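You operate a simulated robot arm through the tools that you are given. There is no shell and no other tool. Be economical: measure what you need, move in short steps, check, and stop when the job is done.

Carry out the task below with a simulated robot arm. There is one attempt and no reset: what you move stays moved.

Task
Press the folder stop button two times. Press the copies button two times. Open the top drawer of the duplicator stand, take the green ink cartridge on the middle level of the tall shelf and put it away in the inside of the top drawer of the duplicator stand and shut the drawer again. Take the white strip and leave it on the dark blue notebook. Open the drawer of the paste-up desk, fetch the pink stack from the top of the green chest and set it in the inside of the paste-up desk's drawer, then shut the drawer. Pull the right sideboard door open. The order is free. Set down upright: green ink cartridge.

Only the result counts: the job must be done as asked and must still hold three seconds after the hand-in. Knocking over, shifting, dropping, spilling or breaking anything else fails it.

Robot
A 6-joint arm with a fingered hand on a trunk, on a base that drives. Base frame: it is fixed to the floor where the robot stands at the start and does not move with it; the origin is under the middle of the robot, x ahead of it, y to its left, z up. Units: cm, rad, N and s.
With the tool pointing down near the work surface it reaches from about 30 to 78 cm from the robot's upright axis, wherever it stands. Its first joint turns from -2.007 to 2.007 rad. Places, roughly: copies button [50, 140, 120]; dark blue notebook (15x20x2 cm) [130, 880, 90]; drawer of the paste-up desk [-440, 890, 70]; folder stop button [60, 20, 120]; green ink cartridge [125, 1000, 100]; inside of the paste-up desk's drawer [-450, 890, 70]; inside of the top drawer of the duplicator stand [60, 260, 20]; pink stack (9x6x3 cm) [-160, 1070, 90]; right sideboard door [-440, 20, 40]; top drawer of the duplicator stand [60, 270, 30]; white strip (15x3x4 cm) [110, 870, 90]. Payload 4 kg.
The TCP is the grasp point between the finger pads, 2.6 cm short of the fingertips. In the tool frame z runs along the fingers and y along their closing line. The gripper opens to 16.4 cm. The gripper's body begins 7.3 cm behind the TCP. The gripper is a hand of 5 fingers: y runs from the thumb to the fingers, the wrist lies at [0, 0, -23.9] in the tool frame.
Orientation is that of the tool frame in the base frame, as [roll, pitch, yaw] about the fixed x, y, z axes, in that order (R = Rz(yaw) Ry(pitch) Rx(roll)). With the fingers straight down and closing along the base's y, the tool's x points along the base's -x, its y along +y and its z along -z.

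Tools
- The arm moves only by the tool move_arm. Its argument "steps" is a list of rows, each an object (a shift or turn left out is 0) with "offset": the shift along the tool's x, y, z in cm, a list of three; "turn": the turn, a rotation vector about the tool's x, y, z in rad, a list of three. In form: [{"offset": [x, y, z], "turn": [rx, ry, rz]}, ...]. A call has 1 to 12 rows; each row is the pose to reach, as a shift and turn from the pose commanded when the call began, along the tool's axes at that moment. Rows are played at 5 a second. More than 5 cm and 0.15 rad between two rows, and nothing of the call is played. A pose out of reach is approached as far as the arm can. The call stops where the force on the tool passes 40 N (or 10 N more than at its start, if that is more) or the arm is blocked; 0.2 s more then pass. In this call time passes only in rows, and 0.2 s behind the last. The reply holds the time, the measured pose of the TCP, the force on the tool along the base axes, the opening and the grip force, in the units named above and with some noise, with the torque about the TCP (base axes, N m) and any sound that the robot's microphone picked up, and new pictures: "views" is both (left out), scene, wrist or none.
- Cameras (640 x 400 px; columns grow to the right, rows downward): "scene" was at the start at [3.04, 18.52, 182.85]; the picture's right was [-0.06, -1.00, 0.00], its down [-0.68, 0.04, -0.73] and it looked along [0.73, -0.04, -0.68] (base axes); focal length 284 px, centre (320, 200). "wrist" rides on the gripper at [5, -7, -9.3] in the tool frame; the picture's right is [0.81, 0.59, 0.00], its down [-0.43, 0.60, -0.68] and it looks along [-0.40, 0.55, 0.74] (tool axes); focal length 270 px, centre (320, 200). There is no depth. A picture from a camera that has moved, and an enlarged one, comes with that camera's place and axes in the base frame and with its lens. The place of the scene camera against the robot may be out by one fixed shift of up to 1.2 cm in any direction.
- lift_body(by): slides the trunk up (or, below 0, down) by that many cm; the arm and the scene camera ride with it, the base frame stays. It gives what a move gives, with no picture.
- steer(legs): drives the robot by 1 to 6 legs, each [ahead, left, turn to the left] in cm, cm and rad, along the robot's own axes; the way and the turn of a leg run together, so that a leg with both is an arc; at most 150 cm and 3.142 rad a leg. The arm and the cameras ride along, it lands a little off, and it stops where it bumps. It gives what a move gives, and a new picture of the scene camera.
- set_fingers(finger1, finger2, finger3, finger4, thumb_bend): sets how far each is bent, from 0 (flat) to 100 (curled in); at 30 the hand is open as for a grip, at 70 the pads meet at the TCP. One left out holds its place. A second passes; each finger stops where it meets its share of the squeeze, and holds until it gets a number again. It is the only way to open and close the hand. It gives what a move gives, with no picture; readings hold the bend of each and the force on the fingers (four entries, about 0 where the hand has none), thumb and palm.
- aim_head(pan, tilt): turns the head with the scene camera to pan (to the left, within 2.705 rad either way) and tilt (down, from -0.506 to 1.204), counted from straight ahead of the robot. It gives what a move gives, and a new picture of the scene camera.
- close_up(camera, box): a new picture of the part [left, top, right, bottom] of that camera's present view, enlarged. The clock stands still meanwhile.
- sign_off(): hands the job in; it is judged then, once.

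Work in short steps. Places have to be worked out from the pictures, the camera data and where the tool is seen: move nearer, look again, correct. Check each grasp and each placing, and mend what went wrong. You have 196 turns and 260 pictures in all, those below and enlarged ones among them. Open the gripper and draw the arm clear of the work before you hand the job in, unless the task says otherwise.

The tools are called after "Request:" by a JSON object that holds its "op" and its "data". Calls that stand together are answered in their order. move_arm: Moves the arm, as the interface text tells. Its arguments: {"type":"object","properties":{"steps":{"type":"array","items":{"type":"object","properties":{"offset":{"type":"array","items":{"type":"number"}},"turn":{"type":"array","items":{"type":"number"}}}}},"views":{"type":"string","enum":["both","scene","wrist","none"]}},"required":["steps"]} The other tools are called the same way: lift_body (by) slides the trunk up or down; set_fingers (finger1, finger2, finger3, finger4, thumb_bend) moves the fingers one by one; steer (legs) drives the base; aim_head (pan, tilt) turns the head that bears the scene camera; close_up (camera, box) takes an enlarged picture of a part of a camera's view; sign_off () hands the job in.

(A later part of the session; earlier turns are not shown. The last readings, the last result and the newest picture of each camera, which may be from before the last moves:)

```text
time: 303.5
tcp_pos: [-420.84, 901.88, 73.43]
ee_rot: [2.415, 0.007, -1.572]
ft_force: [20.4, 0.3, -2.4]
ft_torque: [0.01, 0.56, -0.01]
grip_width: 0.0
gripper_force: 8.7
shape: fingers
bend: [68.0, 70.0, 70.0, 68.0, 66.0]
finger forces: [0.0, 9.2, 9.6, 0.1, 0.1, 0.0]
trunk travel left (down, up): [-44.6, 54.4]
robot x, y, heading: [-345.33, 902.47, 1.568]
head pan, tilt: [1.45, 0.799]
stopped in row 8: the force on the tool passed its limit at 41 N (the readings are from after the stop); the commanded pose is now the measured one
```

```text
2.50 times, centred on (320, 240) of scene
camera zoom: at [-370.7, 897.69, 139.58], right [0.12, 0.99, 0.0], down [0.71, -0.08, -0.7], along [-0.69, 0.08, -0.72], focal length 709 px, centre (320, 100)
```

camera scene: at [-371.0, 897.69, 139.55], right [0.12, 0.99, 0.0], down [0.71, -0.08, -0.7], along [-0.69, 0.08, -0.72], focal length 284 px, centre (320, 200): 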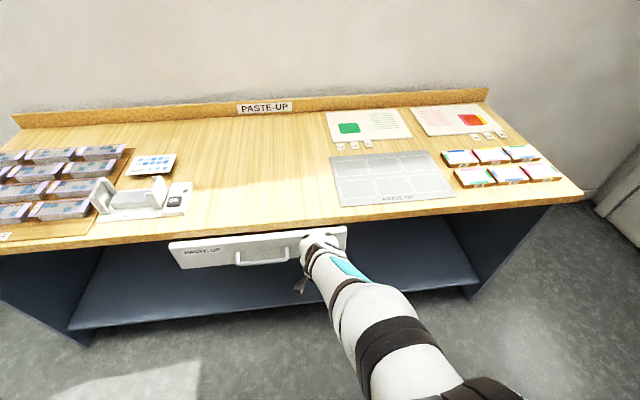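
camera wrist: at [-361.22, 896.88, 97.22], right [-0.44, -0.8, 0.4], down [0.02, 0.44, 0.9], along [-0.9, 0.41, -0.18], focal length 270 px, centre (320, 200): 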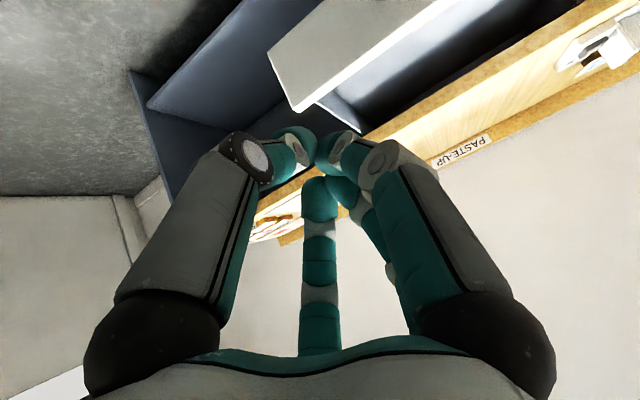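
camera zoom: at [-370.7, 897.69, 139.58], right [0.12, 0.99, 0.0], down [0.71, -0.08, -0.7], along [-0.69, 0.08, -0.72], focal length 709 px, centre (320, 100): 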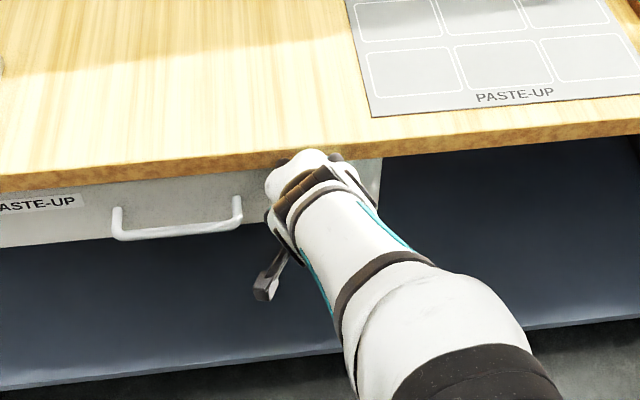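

Shut. I withdraw, raise the trunk, turn to heading -y (arm toward +x), and cross the room to the white strip.

Request:
{"op": "move_arm", "data": {"steps": [{"offset": [0, -2.5, -2.5]}, {"offset": [0, -5, -5]}], "views": "none"}}

Request:
{"op": "steer", "data": {"legs": [[0, -45, 0]]}}

Request:
{"op": "lift_body", "data": {"by": 40}}

Request:
{"op": "steer", "data": {"legs": [[0, 0, 3.14], [25, 0, 0], [0, 150, 0], [0, 125, 0]]}}

```text
time: 304.1
tcp_pos: [-414.09, 901.78, 73.98]
ee_rot: [2.408, 0.006, -1.57]
ft_force: [0.3, 0.3, 0.1]
ft_torque: [-0.01, 0.03, -0.01]
grip_width: 0.05
gripper_force: 0.0
shape: fingers
bend: [69.0, 69.0, 69.0, 69.0, 66.0]
finger forces: [0.0, 0.1, 0.1, 0.0, 0.0, 0.0]
trunk travel left (down, up): [-44.6, 54.4]
robot x, y, heading: [-345.18, 902.16, 1.575]
head pan, tilt: [1.45, 0.799]
```

```text
time: 306.8
tcp_pos: [-369.09, 901.98, 74.01]
ee_rot: [2.41, 0.007, -1.572]
ft_force: [0.1, 0.0, 0.0]
ft_torque: [0.0, 0.04, -0.01]
grip_width: 0.02
gripper_force: 0.0
shape: fingers
bend: [69.0, 69.0, 69.0, 69.0, 66.0]
finger forces: [0.0, 0.0, 0.0, 0.0, 0.1, 0.0]
trunk travel left (down, up): [-44.6, 54.4]
robot x, y, heading: [-299.96, 902.41, 1.574]
head pan, tilt: [1.45, 0.799]
camera scene: at [-325.92, 897.79, 139.55], right [0.12, 0.99, 0.0], down [0.71, -0.08, -0.7], along [-0.69, 0.08, -0.72], focal length 284 px, centre (320, 200)
```

scene: 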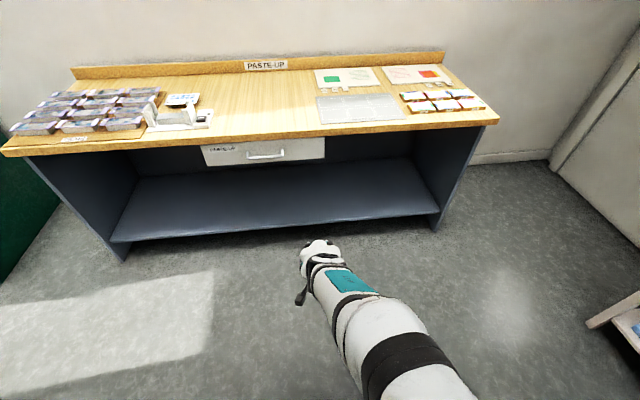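

```text
time: 310.6
tcp_pos: [-369.25, 902.0, 113.93]
ee_rot: [2.411, 0.007, -1.571]
ft_force: [0.0, 0.4, -0.8]
ft_torque: [0.01, -0.01, -0.01]
grip_width: 0.07
gripper_force: 0.1
shape: fingers
bend: [69.0, 69.0, 69.0, 69.0, 66.0]
finger forces: [0.1, 0.1, 0.0, 0.0, 0.0, 0.0]
trunk travel left (down, up): [-84.6, 14.4]
robot x, y, heading: [-300.37, 902.65, 1.573]
head pan, tilt: [1.45, 0.799]
```

```text
time: 332.8
tcp_pos: [45.11, 880.72, 113.98]
ee_rot: [2.412, 0.007, 1.582]
ft_force: [0.3, -0.1, 0.2]
ft_torque: [-0.02, -0.01, -0.02]
grip_width: 0.02
gripper_force: 0.0
shape: fingers
bend: [69.0, 69.0, 69.0, 69.0, 66.0]
finger forces: [0.0, 0.1, 0.0, 0.1, 0.0, 0.0]
trunk travel left (down, up): [-84.6, 14.4]
robot x, y, heading: [-24.31, 879.44, -1.555]
head pan, tilt: [1.45, 0.799]
camera scene: at [3.32, 885.26, 179.55], right [-0.11, -0.99, 0.0], down [-0.71, 0.08, -0.7], along [0.69, -0.07, -0.72], focal length 284 px, centre (320, 200)
```

scene: 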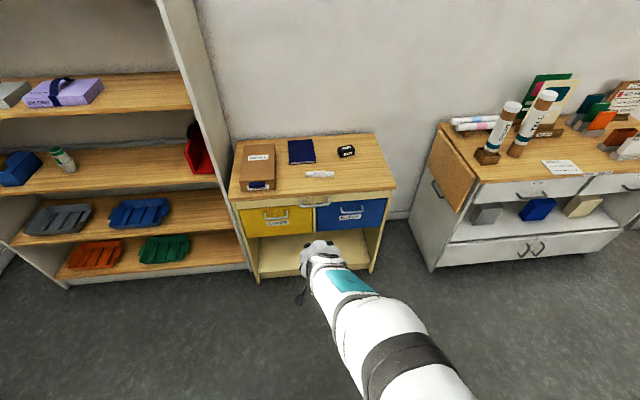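

Notebook, white strip and the green cartridge are all visible. I zoom in on each.

Request:
{"op": "close_up", "data": {"camera": "scene", "box": [220, 120, 420, 240]}}

Request:
{"op": "close_up", "data": {"camera": "scene", "box": [0, 70, 240, 270]}}

```text
3.20 times, centred on (320, 180) of scene
camera zoom: at [3.32, 885.26, 179.55], right [-0.11, -0.99, 0.0], down [-0.71, 0.08, -0.7], along [0.69, -0.07, -0.72], focal length 908 px, centre (320, 264)
```

zoom: 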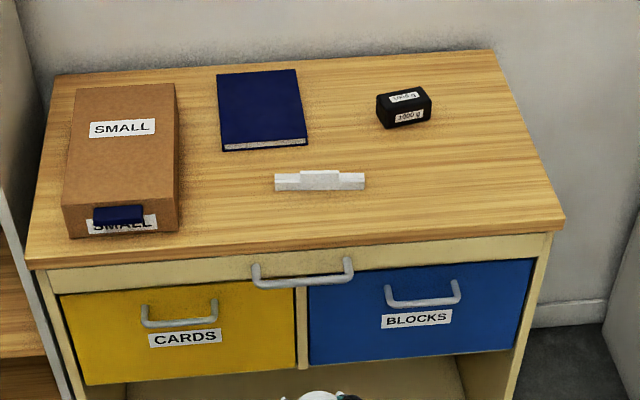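

```text
2.00 times, centred on (120, 170) of scene
camera zoom: at [3.32, 885.26, 179.55], right [-0.11, -0.99, 0.0], down [-0.71, 0.08, -0.7], along [0.69, -0.07, -0.72], focal length 568 px, centre (720, 260)
```

zoom: 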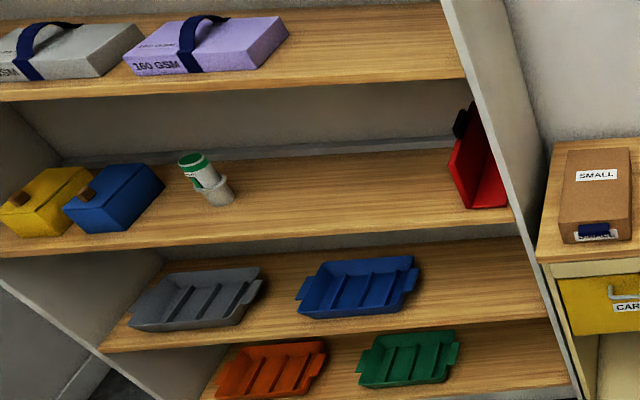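

I set the tool pointing down with an open hand and move over the cabinet.

Request:
{"op": "move_arm", "data": {"steps": [{"turn": [0.15, 0, 0]}, {"turn": [0.3, 0, 0]}, {"turn": [0.45, 0, 0]}, {"turn": [0.6, 0, 0]}, {"turn": [0.73, 0, 0]}], "views": "none"}}

Request:
{"op": "set_fingers", "data": {"finger1": 30, "finger2": 44, "finger3": 44, "finger4": 30, "thumb_bend": 44}}

Request:
{"op": "steer", "data": {"legs": [[5, 65, -0.015]]}}

Request:
{"op": "close_up", "data": {"camera": "wrist", "box": [0, 0, 640, 400]}}

```text
time: 334.0
tcp_pos: [45.21, 880.72, 114.04]
ee_rot: [3.141, 0.005, 1.583]
ft_force: [-0.8, -0.3, 0.0]
ft_torque: [0.05, 0.05, 0.01]
grip_width: 0.01
gripper_force: 0.0
shape: fingers
bend: [69.0, 69.0, 69.0, 69.0, 66.0]
finger forces: [0.0, 0.0, 0.1, 0.0, 0.0, 0.0]
out of reach, approached as far as the arm can: row 1
trunk travel left (down, up): [-84.6, 14.4]
robot x, y, heading: [-24.19, 879.5, -1.558]
head pan, tilt: [1.45, 0.799]
```

```text
time: 335.0
tcp_pos: [45.11, 880.76, 114.01]
ee_rot: [3.139, 0.006, 1.582]
ft_force: [-0.7, -1.0, 0.0]
ft_torque: [0.03, 0.0, 0.02]
grip_width: 7.69
gripper_force: 0.1
shape: fingers
bend: [30.0, 44.0, 44.0, 30.0, 44.0]
finger forces: [0.0, 0.1, 0.0, 0.0, 0.0, 0.0]
trunk travel left (down, up): [-84.6, 14.4]
robot x, y, heading: [-24.1, 879.36, -1.553]
head pan, tilt: [1.45, 0.799]
```

```text
time: 338.6
tcp_pos: [110.23, 874.69, 114.02]
ee_rot: [3.14, 0.009, 1.562]
ft_force: [0.1, -1.2, 0.0]
ft_torque: [0.02, -0.01, 0.0]
grip_width: 7.68
gripper_force: 0.0
shape: fingers
bend: [30.0, 44.0, 44.0, 30.0, 44.0]
finger forces: [0.0, 0.0, 0.0, 0.0, 0.1, 0.1]
trunk travel left (down, up): [-84.6, 14.4]
robot x, y, heading: [41.12, 874.63, -1.579]
head pan, tilt: [1.45, 0.799]
camera scene: at [68.54, 880.0, 179.54], right [-0.13, -0.99, 0.0], down [-0.71, 0.09, -0.7], along [0.69, -0.09, -0.72], focal length 284 px, centre (320, 200)
```

scene: 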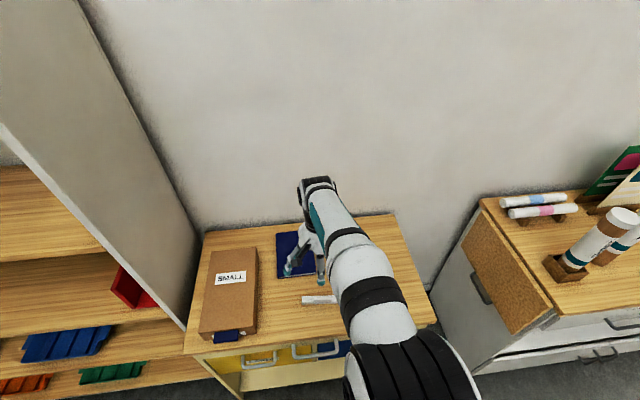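

```text
1.00 times, centred on (320, 200) of wrist (not enlarged: the box is as wide or as high as the picture)
camera zoom: at [103.27, 879.82, 123.34], right [0.59, 0.8, 0.0], down [0.59, -0.43, 0.68], along [0.55, -0.41, -0.73], focal length 270 px, centre (320, 200)
```

zoom: 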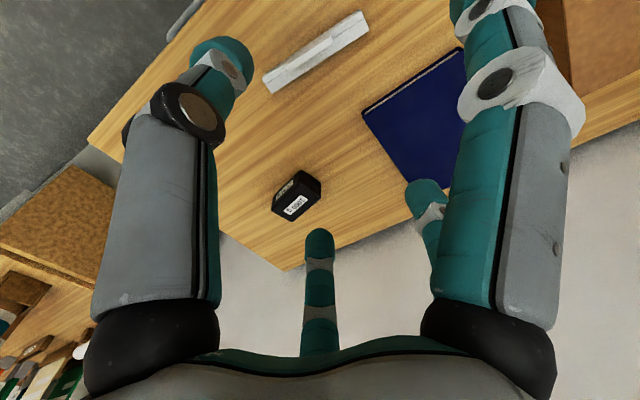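

Strip center ≈ (111.3, 872.8), rotated about 6°; notebook center ≈ (132, 881.3) with top z≈83; table ≈81. I align the yaw, spread fingers 1/4 away, and descend partway.

Request:
{"op": "set_fingers", "data": {"finger1": 10, "finger2": 54, "finger3": 54, "finger4": 10, "thumb_bend": 54}}

Request:
{"op": "move_arm", "data": {"steps": [{"offset": [-0.9, 0.5, 4], "turn": [0, 0, 0.05]}, {"offset": [-1.9, 1.1, 8], "turn": [0, 0, 0.1]}, {"offset": [-1.9, 1.1, 12], "turn": [0, 0, 0.1]}, {"offset": [-1.9, 1.1, 16], "turn": [0, 0, 0.1]}], "views": "wrist"}}

Request:
{"op": "close_up", "data": {"camera": "scene", "box": [180, 210, 420, 350]}}

```text
time: 339.6
tcp_pos: [110.13, 874.61, 113.92]
ee_rot: [3.139, 0.007, 1.561]
ft_force: [0.6, -0.1, 0.2]
ft_torque: [-0.01, 0.0, -0.03]
grip_width: 9.58
gripper_force: 0.0
shape: fingers
bend: [10.0, 54.0, 54.0, 10.0, 54.0]
finger forces: [0.1, 0.0, 0.0, 0.0, 0.0, 0.0]
trunk travel left (down, up): [-84.6, 14.4]
robot x, y, heading: [41.03, 874.71, -1.577]
head pan, tilt: [1.45, 0.799]
```

```text
time: 340.6
tcp_pos: [111.39, 872.76, 98.02]
ee_rot: [3.138, 0.007, 1.463]
ft_force: [-0.1, -0.9, 0.7]
ft_torque: [-0.02, 0.01, -0.01]
grip_width: 9.59
gripper_force: 0.1
shape: fingers
bend: [10.0, 54.0, 54.0, 10.0, 54.0]
finger forces: [0.1, 0.0, 0.0, 0.0, 0.1, 0.1]
trunk travel left (down, up): [-84.6, 14.4]
robot x, y, heading: [41.06, 874.72, -1.577]
head pan, tilt: [1.45, 0.799]
camera wrist: at [105.01, 878.49, 107.35], right [0.67, 0.74, 0.0], down [0.54, -0.49, 0.68], along [0.5, -0.46, -0.73], focal length 270 px, centre (320, 200)
```

wrist: 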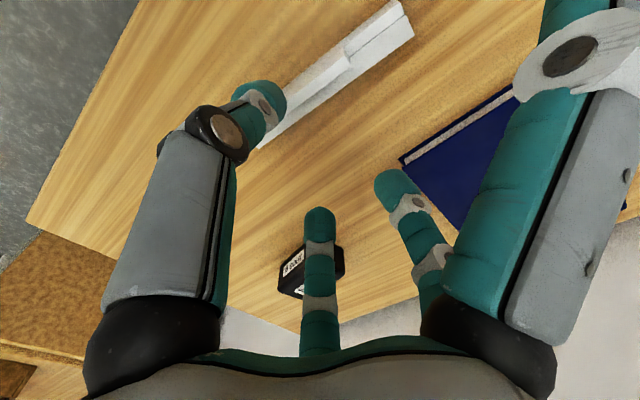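

```text
2.67 times, centred on (300, 280) of scene
camera zoom: at [68.55, 880.0, 179.55], right [-0.13, -0.99, 0.0], down [-0.71, 0.09, -0.7], along [0.69, -0.09, -0.72], focal length 757 px, centre (373, -13)
```

zoom: 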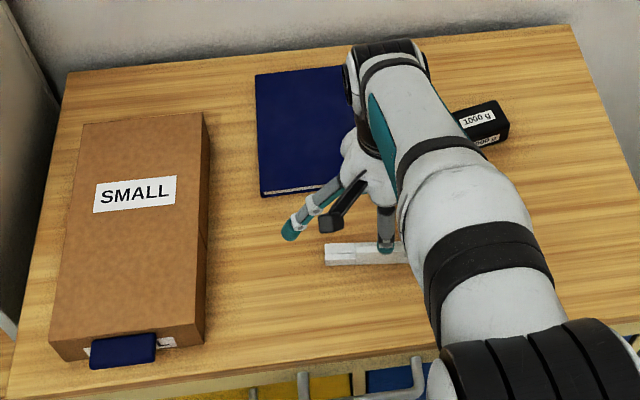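

Strip center refined to (110.7, 872.8), top ≈85. I shift 0.6 cm back and descend to z≈87.

Request:
{"op": "move_arm", "data": {"steps": [{"offset": [0, -0.6, 4]}, {"offset": [0, -0.6, 8]}, {"offset": [0, -0.6, 10]}, {"offset": [0, -0.6, 11]}], "views": "wrist"}}

```text
time: 341.4
tcp_pos: [111.29, 872.73, 89.57]
ee_rot: [3.127, 0.006, 1.465]
ft_force: [-3.0, -2.0, 18.9]
ft_torque: [0.04, 1.01, 0.06]
grip_width: 9.6
gripper_force: 9.0
shape: fingers
bend: [10.0, 54.0, 54.0, 10.0, 53.0]
finger forces: [0.1, 0.0, 0.0, 0.1, 18.3, 0.1]
trunk travel left (down, up): [-84.6, 14.4]
robot x, y, heading: [41.09, 874.33, -1.574]
head pan, tilt: [1.45, 0.799]
stopped in row 3: the force on the tool passed its limit at 52 N (the readings are from after the stop); the commanded pose is now the measured one
camera wrist: at [104.78, 878.49, 98.84], right [0.67, 0.74, 0.01], down [0.54, -0.49, 0.69], along [0.51, -0.46, -0.73], focal length 270 px, centre (320, 200)
```

wrist: 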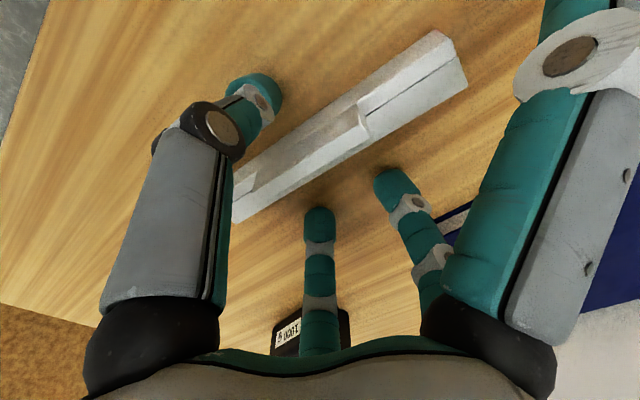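

The thumb touches the table beside the strip; fingers 2/3 are on its far side. I raise slightly and close.

Request:
{"op": "move_arm", "data": {"steps": [{"offset": [0, 0, -0.7]}], "views": "none"}}

Request:
{"op": "set_fingers", "data": {"finger2": 74, "finger3": 74, "thumb_bend": 74}}

Request:
{"op": "close_up", "data": {"camera": "wrist", "box": [160, 40, 500, 280]}}

```text
time: 341.8
tcp_pos: [111.23, 872.77, 89.87]
ee_rot: [3.129, 0.005, 1.463]
ft_force: [0.9, -0.1, 1.4]
ft_torque: [0.03, 0.0, -0.02]
grip_width: 9.59
gripper_force: 0.1
shape: fingers
bend: [10.0, 54.0, 54.0, 10.0, 54.0]
finger forces: [0.0, 0.0, 0.0, 0.0, 0.0, 0.0]
trunk travel left (down, up): [-84.6, 14.4]
robot x, y, heading: [41.3, 874.7, -1.576]
head pan, tilt: [1.45, 0.799]
```

```text
time: 342.8
tcp_pos: [111.33, 872.61, 89.99]
ee_rot: [3.131, 0.005, 1.463]
ft_force: [0.3, 0.0, -0.4]
ft_torque: [-0.01, -0.03, 0.02]
grip_width: 9.62
gripper_force: 15.4
shape: fingers
bend: [10.0, 65.0, 65.0, 10.0, 65.0]
finger forces: [0.0, 7.6, 7.6, 0.0, 15.3, 0.0]
trunk travel left (down, up): [-84.6, 14.4]
robot x, y, heading: [41.16, 874.55, -1.575]
head pan, tilt: [1.45, 0.799]
```

```text
1.67 times, centred on (330, 160) of wrist
camera zoom: at [104.69, 878.55, 99.27], right [0.67, 0.74, 0.0], down [0.54, -0.49, 0.69], along [0.51, -0.46, -0.73], focal length 450 px, centre (303, 267)
```

zoom: 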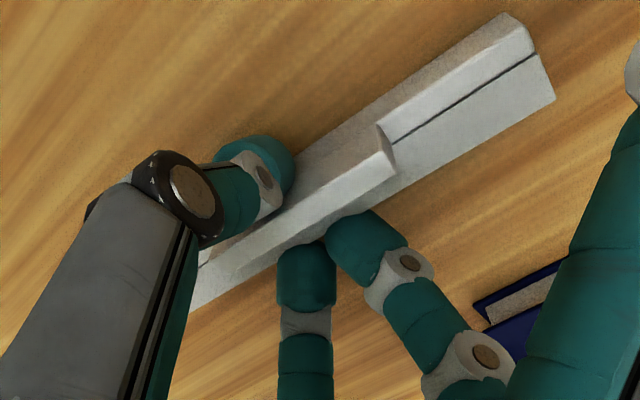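

Gripped. I lift 8 cm and carry it by base motion over the notebook.

Request:
{"op": "move_arm", "data": {"steps": [{"offset": [0, 0, -3]}, {"offset": [0, 0, -6], "turn": [0, 0, -0.03]}, {"offset": [0, 0, -8], "turn": [0, 0, -0.06]}], "views": "none"}}

Request:
{"op": "steer", "data": {"legs": [[-8.6, 19, 0]]}}

Request:
{"op": "close_up", "data": {"camera": "wrist", "box": [0, 0, 640, 400]}}

Request:
{"op": "close_up", "data": {"camera": "scene", "box": [200, 160, 440, 340]}}

```text
time: 343.6
tcp_pos: [111.05, 872.77, 97.86]
ee_rot: [3.13, 0.006, 1.524]
ft_force: [-0.2, 0.2, -0.6]
ft_torque: [-0.02, 0.03, 0.01]
grip_width: 9.62
gripper_force: 15.1
shape: fingers
bend: [10.0, 65.0, 65.0, 10.0, 65.0]
finger forces: [0.0, 7.6, 7.6, 0.0, 15.3, 0.0]
trunk travel left (down, up): [-84.6, 14.4]
robot x, y, heading: [40.77, 874.95, -1.576]
head pan, tilt: [1.45, 0.799]
```

```text
time: 345.2
tcp_pos: [130.3, 881.33, 97.91]
ee_rot: [3.13, 0.006, 1.524]
ft_force: [0.0, 0.1, -0.4]
ft_torque: [0.0, -0.01, 0.0]
grip_width: 9.64
gripper_force: 15.3
shape: fingers
bend: [10.0, 65.0, 65.0, 10.0, 65.0]
finger forces: [0.0, 7.6, 7.6, 0.0, 15.3, 0.0]
trunk travel left (down, up): [-84.6, 14.4]
robot x, y, heading: [60.1, 883.36, -1.575]
head pan, tilt: [1.45, 0.799]
camera scene: at [87.59, 888.56, 179.52], right [-0.12, -0.99, 0.0], down [-0.71, 0.09, -0.7], along [0.69, -0.09, -0.72], focal length 284 px, centre (320, 200)
```

scene: 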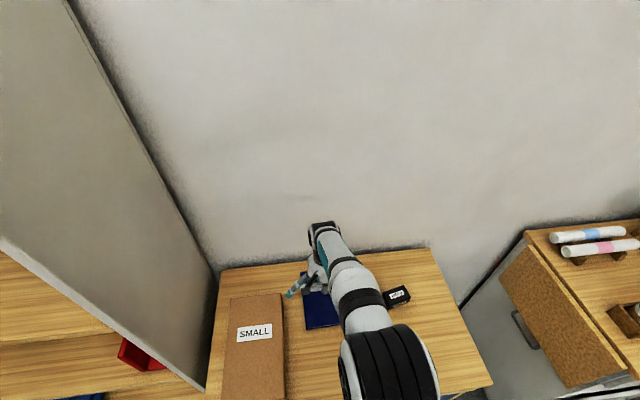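

```text
1.00 times, centred on (320, 200) of wrist (not enlarged: the box is as wide or as high as the picture)
camera zoom: at [123.34, 886.81, 107.21], right [0.63, 0.78, 0.0], down [0.57, -0.46, 0.69], along [0.54, -0.43, -0.73], focal length 270 px, centre (320, 200)
```

zoom: 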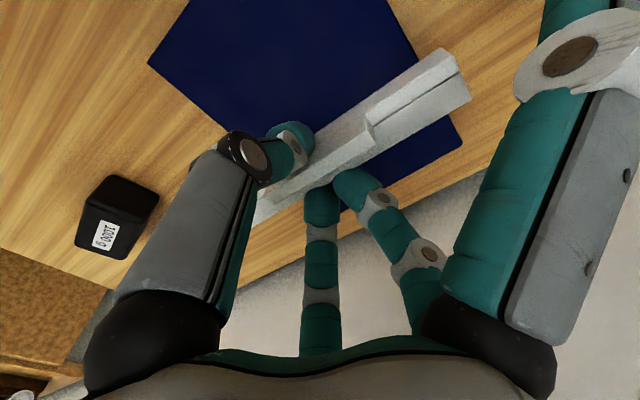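

```text
2.22 times, centred on (320, 250) of scene
camera zoom: at [87.59, 888.56, 179.52], right [-0.12, -0.99, 0.0], down [-0.71, 0.09, -0.7], along [0.69, -0.09, -0.72], focal length 630 px, centre (320, 89)
```

zoom: 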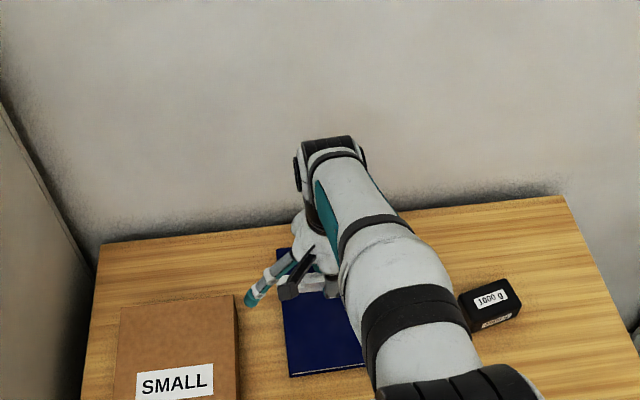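

The strip is centered over the notebook (130.5, 881.2). I descend onto it.

Request:
{"op": "move_arm", "data": {"steps": [{"offset": [0, 0, 3]}, {"offset": [0, 0, 5]}, {"offset": [0, 0, 5.6]}, {"offset": [0, 0, 6.0]}, {"offset": [0, 0, 6.4]}], "views": "none"}}

```text
time: 346.4
tcp_pos: [130.22, 881.17, 91.63]
ee_rot: [3.131, 0.007, 1.523]
ft_force: [-0.3, -1.1, 2.1]
ft_torque: [-0.03, 0.04, -0.01]
grip_width: 9.66
gripper_force: 15.8
shape: fingers
bend: [10.0, 65.0, 65.0, 10.0, 65.0]
finger forces: [0.0, 7.6, 7.7, 0.0, 15.4, 0.1]
trunk travel left (down, up): [-84.6, 14.4]
robot x, y, heading: [59.93, 883.14, -1.573]
head pan, tilt: [1.45, 0.799]
```

Light contact. I release and lift away.

Request:
{"op": "set_fingers", "data": {"finger2": 57, "finger3": 57, "thumb_bend": 57}}

Request:
{"op": "move_arm", "data": {"steps": [{"offset": [0, 0, -2]}, {"offset": [0, 0, -6]}, {"offset": [0, 0, -10]}], "views": "wrist"}}

```text
time: 347.4
tcp_pos: [130.21, 881.28, 91.53]
ee_rot: [3.129, 0.006, 1.524]
ft_force: [-0.3, 0.5, 0.3]
ft_torque: [-0.02, -0.02, 0.0]
grip_width: 9.56
gripper_force: 0.0
shape: fingers
bend: [10.0, 56.0, 56.0, 10.0, 56.0]
finger forces: [0.0, 0.1, 0.1, 0.0, 0.1, 0.1]
trunk travel left (down, up): [-84.6, 14.4]
robot x, y, heading: [59.97, 882.86, -1.571]
head pan, tilt: [1.45, 0.799]
```

```text
time: 348.2
tcp_pos: [129.98, 881.37, 101.47]
ee_rot: [3.13, 0.006, 1.524]
ft_force: [-0.5, -0.1, 0.6]
ft_torque: [0.01, 0.0, -0.02]
grip_width: 9.58
gripper_force: 0.1
shape: fingers
bend: [10.0, 56.0, 56.0, 10.0, 56.0]
finger forces: [0.0, 0.1, 0.1, 0.0, 0.0, 0.0]
trunk travel left (down, up): [-84.6, 14.4]
robot x, y, heading: [59.99, 882.97, -1.575]
head pan, tilt: [1.45, 0.799]
camera wrist: at [123.1, 886.79, 110.91], right [0.62, 0.78, 0.0], down [0.57, -0.46, 0.69], along [0.54, -0.43, -0.73], focal length 270 px, centre (320, 200)
```

wrist: 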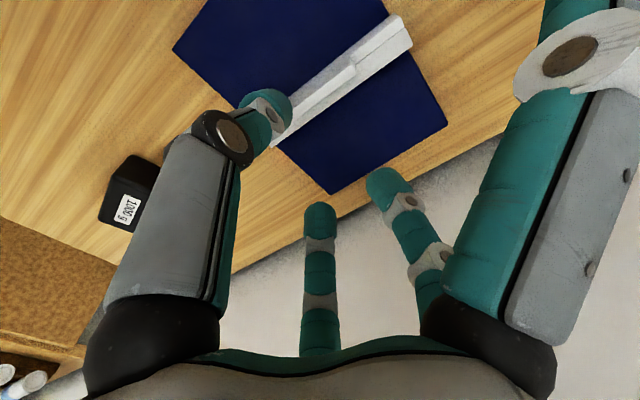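

The strip rests on the notebook. Next is the cartridge on the tall shelf: I back off, move along +y, and look at it.

Request:
{"op": "steer", "data": {"legs": [[0, -60, 0], [-108, 0, 0]]}}

Request:
{"op": "aim_head", "data": {"pan": 1.55, "tilt": 0.6}}

Request:
{"op": "close_up", "data": {"camera": "scene", "box": [220, 130, 420, 270]}}

```text
time: 356.7
tcp_pos: [71.6, 988.24, 101.54]
ee_rot: [3.13, 0.003, 1.512]
ft_force: [-0.3, -0.1, 0.6]
ft_torque: [-0.02, 0.02, 0.01]
grip_width: 9.56
gripper_force: 0.0
shape: fingers
bend: [10.0, 56.0, 56.0, 10.0, 56.0]
finger forces: [0.0, 0.1, 0.1, 0.1, 0.0, 0.0]
trunk travel left (down, up): [-84.6, 14.4]
robot x, y, heading: [1.65, 990.29, -1.588]
head pan, tilt: [1.45, 0.799]
camera scene: at [29.09, 995.89, 179.55], right [-0.14, -0.99, 0.0], down [-0.71, 0.1, -0.7], along [0.69, -0.09, -0.72], focal length 284 px, centre (320, 200)
```

scene: 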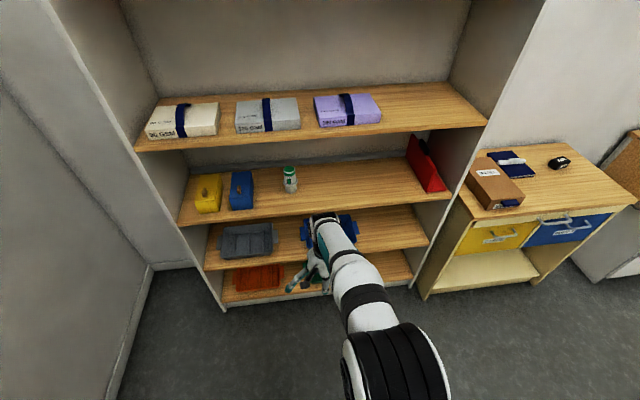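

```text
time: 357.4
tcp_pos: [71.59, 988.22, 101.59]
ee_rot: [3.129, 0.006, 1.513]
ft_force: [0.1, 0.1, -0.9]
ft_torque: [-0.03, 0.04, -0.02]
grip_width: 9.56
gripper_force: 0.1
shape: fingers
bend: [10.0, 56.0, 56.0, 10.0, 56.0]
finger forces: [0.0, 0.1, 0.1, 0.0, 0.0, 0.0]
trunk travel left (down, up): [-84.6, 14.4]
robot x, y, heading: [1.74, 990.94, -1.582]
head pan, tilt: [1.55, 0.6]
camera scene: at [29.93, 996.61, 181.23], right [-0.04, -1.0, 0.0], down [-0.57, 0.02, -0.82], along [0.82, -0.03, -0.57], focal length 284 px, centre (320, 200)
```

scene: 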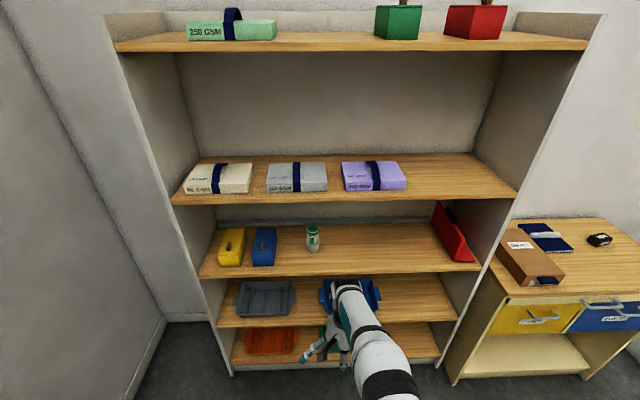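

```text
2.86 times, centred on (320, 200) of scene
camera zoom: at [29.93, 996.61, 181.23], right [-0.04, -1.0, 0.0], down [-0.57, 0.02, -0.82], along [0.82, -0.03, -0.57], focal length 811 px, centre (320, 200)
```

zoom: 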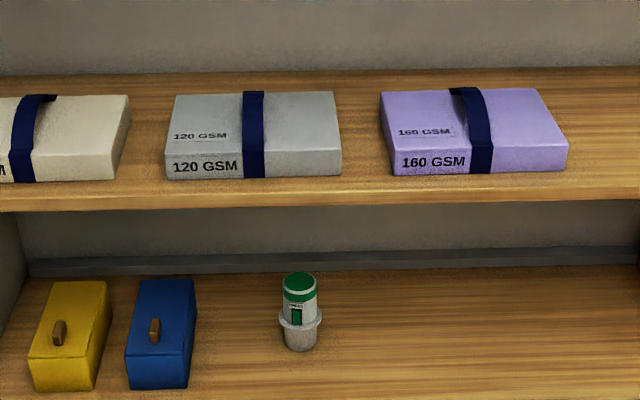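

The cartridge stands at about (123.5, 996.4) with its base z≈88.5, about 13.5 cm tall with a mid flange. I rotate the hand (y lateral) and pitch it 40° below horizontal.

Request:
{"op": "move_arm", "data": {"steps": [{"turn": [0, 0, -0.148]}, {"turn": [0, 0, -0.296]}, {"turn": [0, 0, -0.444]}, {"turn": [0, 0, -0.592]}, {"turn": [0, 0, -0.74]}, {"turn": [0, 0, -0.888]}, {"turn": [0, 0, -1.036]}, {"turn": [0, 0, -1.184]}, {"turn": [0, 0, -1.332]}, {"turn": [0, 0, -1.48]}, {"turn": [0, 0, -1.628]}], "views": "none"}}

Request:
{"op": "move_arm", "data": {"steps": [{"turn": [0, -0.145, 0]}, {"turn": [0, -0.29, 0]}, {"turn": [0, -0.435, 0]}, {"turn": [0, -0.58, 0]}, {"turn": [0, -0.725, 0]}, {"turn": [0, -0.87, 0]}], "views": "none"}}

Request:
{"op": "set_fingers", "data": {"finger1": 30, "finger2": 42, "finger3": 42, "finger4": 30, "thumb_bend": 42}}

Request:
{"op": "steer", "data": {"legs": [[-7, 32, 0.014]]}}

Request:
{"op": "close_up", "data": {"camera": "wrist", "box": [0, 0, 640, 400]}}

```text
time: 359.8
tcp_pos: [71.6, 988.28, 101.57]
ee_rot: [-3.135, 0.014, -3.141]
ft_force: [0.3, -0.3, -0.7]
ft_torque: [0.01, 0.0, 0.01]
grip_width: 9.58
gripper_force: 0.0
shape: fingers
bend: [10.0, 56.0, 56.0, 10.0, 56.0]
finger forces: [0.0, 0.0, 0.1, 0.1, 0.0, 0.0]
trunk travel left (down, up): [-84.6, 14.4]
robot x, y, heading: [1.77, 990.66, -1.584]
head pan, tilt: [1.55, 0.6]
```

```text
time: 361.2
tcp_pos: [71.64, 988.26, 101.53]
ee_rot: [-3.131, 0.883, -3.131]
ft_force: [0.4, -0.6, 1.6]
ft_torque: [0.04, 0.01, 0.02]
grip_width: 9.59
gripper_force: 0.1
shape: fingers
bend: [10.0, 56.0, 56.0, 10.0, 56.0]
finger forces: [0.0, 0.0, 0.0, 0.1, 0.1, 0.2]
out of reach, approached as far as the arm can: row 5
trunk travel left (down, up): [-84.6, 14.4]
robot x, y, heading: [1.91, 990.71, -1.592]
head pan, tilt: [1.55, 0.6]
```

```text
time: 362.2
tcp_pos: [71.61, 988.26, 101.56]
ee_rot: [-3.131, 0.883, -3.136]
ft_force: [-1.0, -0.2, -0.3]
ft_torque: [0.01, -0.03, 0.02]
grip_width: 7.89
gripper_force: 0.1
shape: fingers
bend: [30.0, 42.0, 42.0, 30.0, 42.0]
finger forces: [0.1, 0.1, 0.0, 0.0, 0.1, 0.0]
trunk travel left (down, up): [-84.6, 14.4]
robot x, y, heading: [1.72, 990.88, -1.585]
head pan, tilt: [1.55, 0.6]
```

```text
time: 364.4
tcp_pos: [103.89, 996.22, 101.52]
ee_rot: [-3.132, 0.88, -3.12]
ft_force: [0.4, 0.5, 0.4]
ft_torque: [0.0, -0.04, -0.01]
grip_width: 7.88
gripper_force: 0.0
shape: fingers
bend: [30.0, 42.0, 42.0, 30.0, 42.0]
finger forces: [0.0, 0.0, 0.0, 0.0, 0.1, 0.1]
trunk travel left (down, up): [-84.6, 14.4]
robot x, y, heading: [33.76, 997.77, -1.575]
head pan, tilt: [1.55, 0.6]
camera scene: at [62.14, 1003.85, 181.22], right [-0.02, -1.0, 0.0], down [-0.57, 0.01, -0.82], along [0.82, -0.02, -0.57], focal length 284 px, centre (320, 200)
```

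scene: 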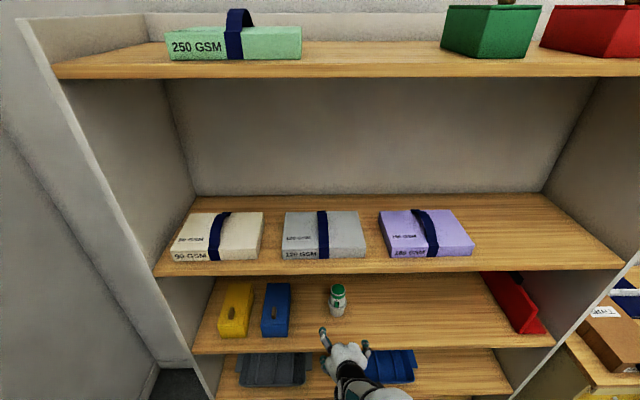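

```text
1.00 times, centred on (320, 200) of wrist (not enlarged: the box is as wide or as high as the picture)
camera zoom: at [93.52, 988.96, 103.68], right [-0.52, 0.58, -0.63], down [-0.26, 0.6, 0.76], along [0.81, 0.56, -0.16], focal length 270 px, centre (320, 200)
```

zoom: 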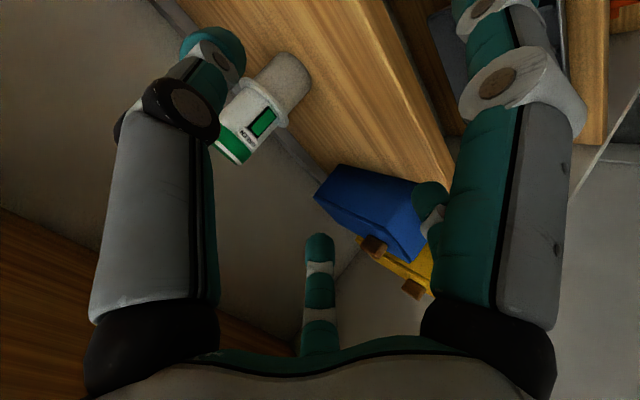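

Cartridge center ≈ (124, 996). I check which side finger is the upper one by flattening finger 4.

Request:
{"op": "set_fingers", "data": {"finger4": 8}}

Request:
{"op": "move_arm", "data": {"steps": [{"offset": [-2.5, 0, 3.8]}, {"offset": [-5, -0.1, 7.5]}], "views": "wrist"}}

Request:
{"op": "close_up", "data": {"camera": "scene", "box": [280, 260, 400, 400]}}

```text
time: 365.4
tcp_pos: [103.71, 996.02, 101.63]
ee_rot: [-3.131, 0.882, -3.121]
ft_force: [0.0, 0.6, 0.5]
ft_torque: [-0.03, -0.02, -0.02]
grip_width: 7.91
gripper_force: 0.0
shape: fingers
bend: [30.0, 42.0, 42.0, 8.0, 42.0]
finger forces: [0.0, 0.0, 0.0, 0.0, 0.0, 0.0]
trunk travel left (down, up): [-84.6, 14.4]
robot x, y, heading: [34.24, 997.76, -1.57]
head pan, tilt: [1.55, 0.6]
```

```text
time: 366.0
tcp_pos: [112.95, 996.22, 100.62]
ee_rot: [-3.132, 0.88, -3.119]
ft_force: [0.3, 0.6, -0.5]
ft_torque: [-0.01, 0.0, 0.0]
grip_width: 7.89
gripper_force: 0.0
shape: fingers
bend: [30.0, 42.0, 42.0, 8.0, 42.0]
finger forces: [0.0, 0.0, 0.1, 0.1, 0.1, 0.0]
trunk travel left (down, up): [-84.6, 14.4]
robot x, y, heading: [34.24, 997.37, -1.574]
head pan, tilt: [1.55, 0.6]
camera wrist: at [102.53, 988.99, 102.79], right [-0.52, 0.58, -0.63], down [-0.26, 0.6, 0.76], along [0.81, 0.56, -0.16], focal length 270 px, centre (320, 200)
```

wrist: 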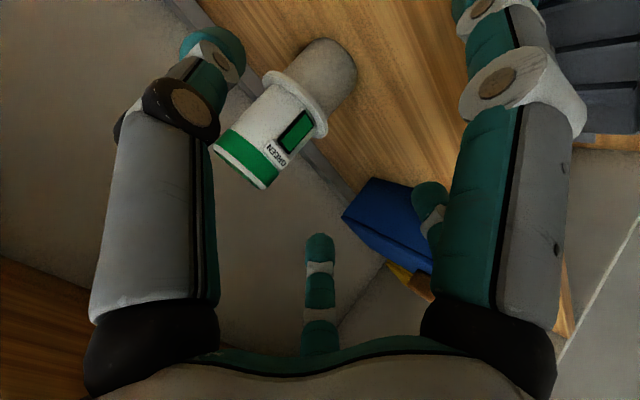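

```text
2.86 times, centred on (340, 330) of scene
camera zoom: at [62.11, 1003.82, 181.23], right [-0.02, -1.0, 0.0], down [-0.57, 0.01, -0.82], along [0.82, -0.02, -0.57], focal length 811 px, centre (263, -171)
```

zoom: 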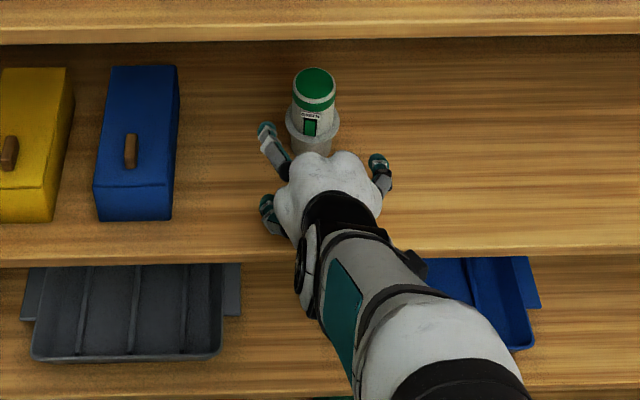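

Finger 4 is the upper one. The hand is laterally aligned, so I move in to put the TCP around the cartridge's upper body.

Request:
{"op": "move_arm", "data": {"steps": [{"offset": [-2.4, 0, 3.2]}, {"offset": [-4.8, 0, 6.4]}, {"offset": [-6.2, 0, 8.3]}, {"offset": [-7.2, 0, 9.6]}], "views": "wrist"}}

Request:
{"op": "close_up", "data": {"camera": "scene", "box": [280, 240, 400, 380]}}

```text
time: 367.0
tcp_pos: [122.21, 996.65, 100.18]
ee_rot: [3.114, 0.913, -3.124]
ft_force: [-0.1, -0.6, 0.8]
ft_torque: [-0.01, 0.06, -0.01]
grip_width: 7.9
gripper_force: 0.0
shape: fingers
bend: [30.0, 42.0, 42.0, 8.0, 42.0]
finger forces: [0.1, 0.1, 0.0, 0.1, 0.0, 0.0]
out of reach, approached as far as the arm can: row 2, 3, 4
trunk travel left (down, up): [-84.6, 14.4]
robot x, y, heading: [33.61, 997.71, -1.575]
head pan, tilt: [1.55, 0.6]
camera wrist: at [111.93, 989.31, 101.97], right [-0.52, 0.58, -0.63], down [-0.3, 0.57, 0.77], along [0.8, 0.58, -0.13], focal length 270 px, centre (320, 200)
```

wrist: 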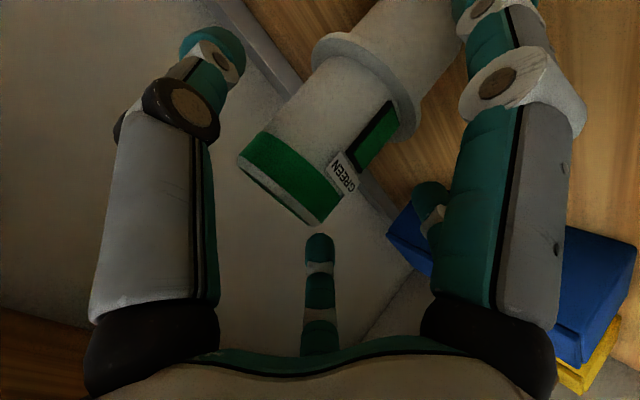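

```text
2.86 times, centred on (340, 310) of scene
camera zoom: at [62.08, 1003.85, 181.23], right [-0.02, -1.0, 0.0], down [-0.57, 0.01, -0.82], along [0.82, -0.02, -0.57], focal length 811 px, centre (263, -114)
```

zoom: 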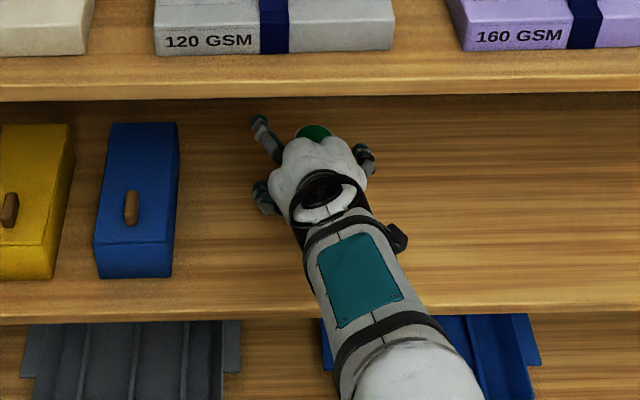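

The cartridge axis is about 3.7 cm ahead (x≈126) and I'm at the reach limit, so I drive 4 cm closer.

Request:
{"op": "steer", "data": {"legs": [[0, 4, 0]]}}

Request:
{"op": "close_up", "data": {"camera": "wrist", "box": [0, 0, 640, 400]}}

```text
time: 367.9
tcp_pos: [126.31, 996.76, 100.18]
ee_rot: [3.116, 0.913, -3.122]
ft_force: [0.2, -0.4, -0.7]
ft_torque: [0.02, -0.02, 0.0]
grip_width: 7.9
gripper_force: 0.0
shape: fingers
bend: [30.0, 42.0, 42.0, 8.0, 42.0]
finger forces: [0.1, 0.0, 0.0, 0.1, 0.0, 0.0]
trunk travel left (down, up): [-84.6, 14.4]
robot x, y, heading: [37.63, 997.59, -1.573]
head pan, tilt: [1.55, 0.6]
camera scene: at [66.26, 1003.81, 181.19], right [-0.02, -1.0, 0.0], down [-0.57, 0.01, -0.82], along [0.82, -0.02, -0.57], focal length 284 px, centre (320, 200)
```

scene: 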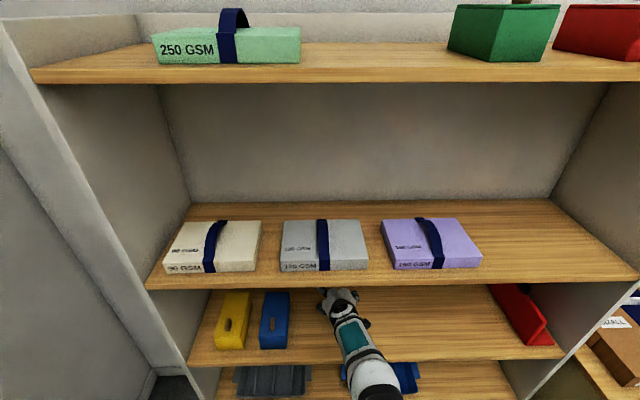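

```text
1.00 times, centred on (320, 200) of wrist (not enlarged: the box is as wide or as high as the picture)
camera zoom: at [115.99, 989.28, 101.88], right [-0.52, 0.58, -0.63], down [-0.29, 0.57, 0.77], along [0.8, 0.58, -0.13], focal length 270 px, centre (320, 200)
```

zoom: 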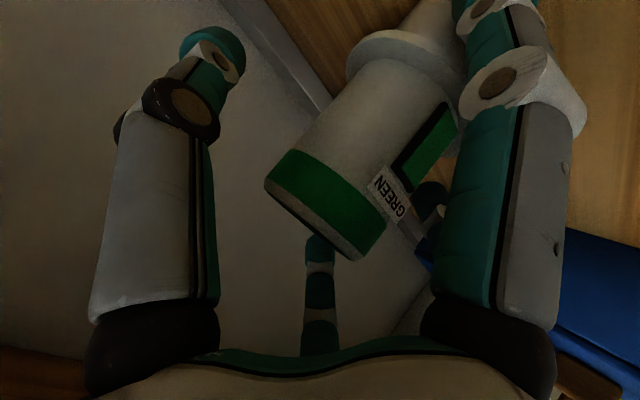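

The cartridge is now between the fingers and on the TCP axis. I close the thumb and fingers 2/3.

Request:
{"op": "set_fingers", "data": {"finger2": 66, "finger3": 66, "thumb_bend": 66}}

Request:
{"op": "close_up", "data": {"camera": "wrist", "box": [0, 0, 640, 400]}}

```text
time: 368.9
tcp_pos: [126.06, 996.56, 100.35]
ee_rot: [3.115, 0.915, -3.121]
ft_force: [-0.9, -0.3, 1.1]
ft_torque: [0.04, 0.01, 0.05]
grip_width: 7.14
gripper_force: 5.1
shape: fingers
bend: [30.0, 62.0, 66.0, 8.0, 64.0]
finger forces: [0.1, 4.9, 0.0, 0.0, 5.5, 0.0]
trunk travel left (down, up): [-84.6, 14.4]
robot x, y, heading: [38.23, 997.66, -1.569]
head pan, tilt: [1.55, 0.6]
```

```text
1.00 times, centred on (320, 200) of wrist (not enlarged: the box is as wide or as high as the picture)
camera zoom: at [115.84, 989.28, 102.02], right [-0.52, 0.58, -0.63], down [-0.3, 0.57, 0.77], along [0.8, 0.58, -0.13], focal length 270 px, centre (320, 200)
```

zoom: 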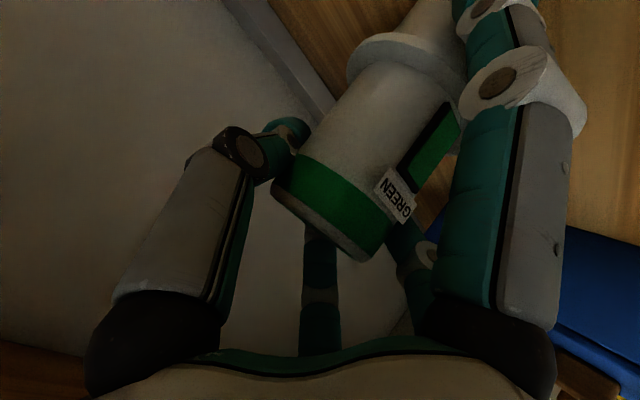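

Finger 3 passes above the cap. I open a little, lower 1.6 cm, and close again for a three-point grip.

Request:
{"op": "set_fingers", "data": {"finger2": 50, "finger3": 50, "thumb_bend": 50}}

Request:
{"op": "move_arm", "data": {"steps": [{"offset": [0.7, 0, 0.5]}, {"offset": [1.27, 0, 0.97]}], "views": "none"}}

Request:
{"op": "set_fingers", "data": {"finger2": 68, "finger3": 68, "thumb_bend": 68}}

Request:
{"op": "close_up", "data": {"camera": "wrist", "box": [0, 0, 640, 400]}}

```text
time: 369.9
tcp_pos: [126.1, 996.83, 100.41]
ee_rot: [3.117, 0.915, -3.124]
ft_force: [0.4, 0.3, -0.9]
ft_torque: [-0.04, -0.01, 0.03]
grip_width: 7.35
gripper_force: 0.0
shape: fingers
bend: [30.0, 50.0, 50.0, 8.0, 50.0]
finger forces: [0.0, 0.0, 0.1, 0.0, 0.0, 0.0]
trunk travel left (down, up): [-84.6, 14.4]
robot x, y, heading: [37.52, 997.44, -1.573]
head pan, tilt: [1.55, 0.6]
```

```text
time: 370.5
tcp_pos: [126.04, 996.8, 98.73]
ee_rot: [3.119, 0.913, -3.121]
ft_force: [0.4, 0.8, 0.6]
ft_torque: [0.02, -0.02, 0.01]
grip_width: 7.4
gripper_force: 0.0
shape: fingers
bend: [30.0, 50.0, 50.0, 8.0, 50.0]
finger forces: [0.0, 0.1, 0.0, 0.0, 0.1, 0.0]
trunk travel left (down, up): [-84.6, 14.4]
robot x, y, heading: [37.82, 997.85, -1.577]
head pan, tilt: [1.55, 0.6]
```

```text
time: 371.5
tcp_pos: [126.01, 996.76, 98.81]
ee_rot: [3.119, 0.913, -3.123]
ft_force: [0.1, -0.9, 1.3]
ft_torque: [0.01, 0.03, 0.01]
grip_width: 7.15
gripper_force: 8.6
shape: fingers
bend: [30.0, 62.0, 67.0, 8.0, 65.0]
finger forces: [0.0, 6.1, 1.8, 0.0, 8.6, 0.0]
trunk travel left (down, up): [-84.6, 14.4]
robot x, y, heading: [37.82, 997.82, -1.57]
head pan, tilt: [1.55, 0.6]
```

```text
1.00 times, centred on (320, 200) of wrist (not enlarged: the box is as wide or as high as the picture)
camera zoom: at [115.86, 989.31, 100.45], right [-0.52, 0.58, -0.63], down [-0.29, 0.57, 0.77], along [0.8, 0.58, -0.13], focal length 270 px, centre (320, 200)
```

zoom: 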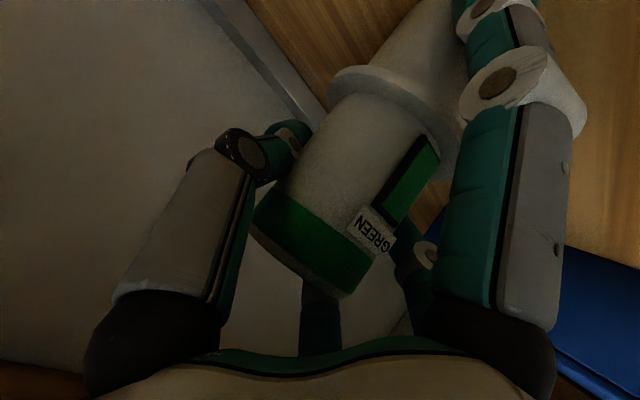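

Three-point contact. I squeeze a bit more and lift 4 cm with the trunk.

Request:
{"op": "set_fingers", "data": {"finger2": 74, "finger3": 74, "thumb_bend": 72}}

Request:
{"op": "lift_body", "data": {"by": 3}}

Request:
{"op": "close_up", "data": {"camera": "wrist", "box": [0, 0, 640, 400]}}

```text
time: 372.5
tcp_pos: [126.02, 996.72, 98.65]
ee_rot: [3.116, 0.912, -3.121]
ft_force: [0.3, -0.4, 0.7]
ft_torque: [-0.03, 0.04, 0.0]
grip_width: 7.15
gripper_force: 14.2
shape: fingers
bend: [30.0, 62.0, 72.0, 8.0, 66.0]
finger forces: [0.0, 10.2, 4.4, 0.1, 13.3, 0.0]
trunk travel left (down, up): [-84.6, 14.4]
robot x, y, heading: [37.92, 997.29, -1.572]
head pan, tilt: [1.55, 0.6]
```

```text
time: 373.2
tcp_pos: [126.16, 996.71, 101.71]
ee_rot: [3.116, 0.912, -3.122]
ft_force: [0.3, -0.3, -2.2]
ft_torque: [0.01, -0.02, -0.02]
grip_width: 7.51
gripper_force: 1.6
shape: fingers
bend: [28.0, 66.0, 74.0, 8.0, 69.0]
finger forces: [1.7, 1.1, 0.0, 0.1, 0.5, 0.0]
trunk travel left (down, up): [-87.6, 11.4]
robot x, y, heading: [37.99, 997.39, -1.573]
head pan, tilt: [1.55, 0.6]
```

```text
1.00 times, centred on (320, 200) of wrist (not enlarged: the box is as wide or as high as the picture)
camera zoom: at [115.88, 989.31, 103.38], right [-0.52, 0.58, -0.63], down [-0.29, 0.57, 0.77], along [0.8, 0.58, -0.13], focal length 270 px, centre (320, 200)
```

zoom: 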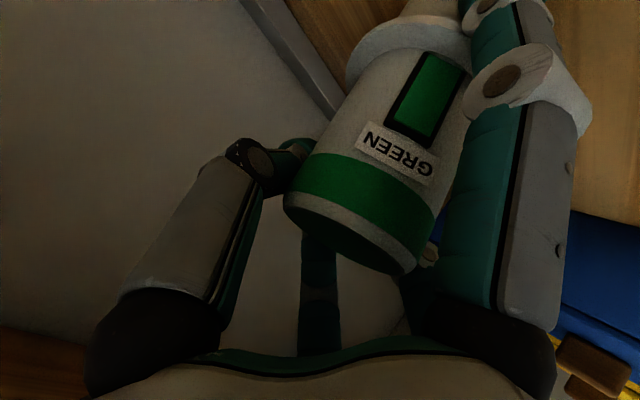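

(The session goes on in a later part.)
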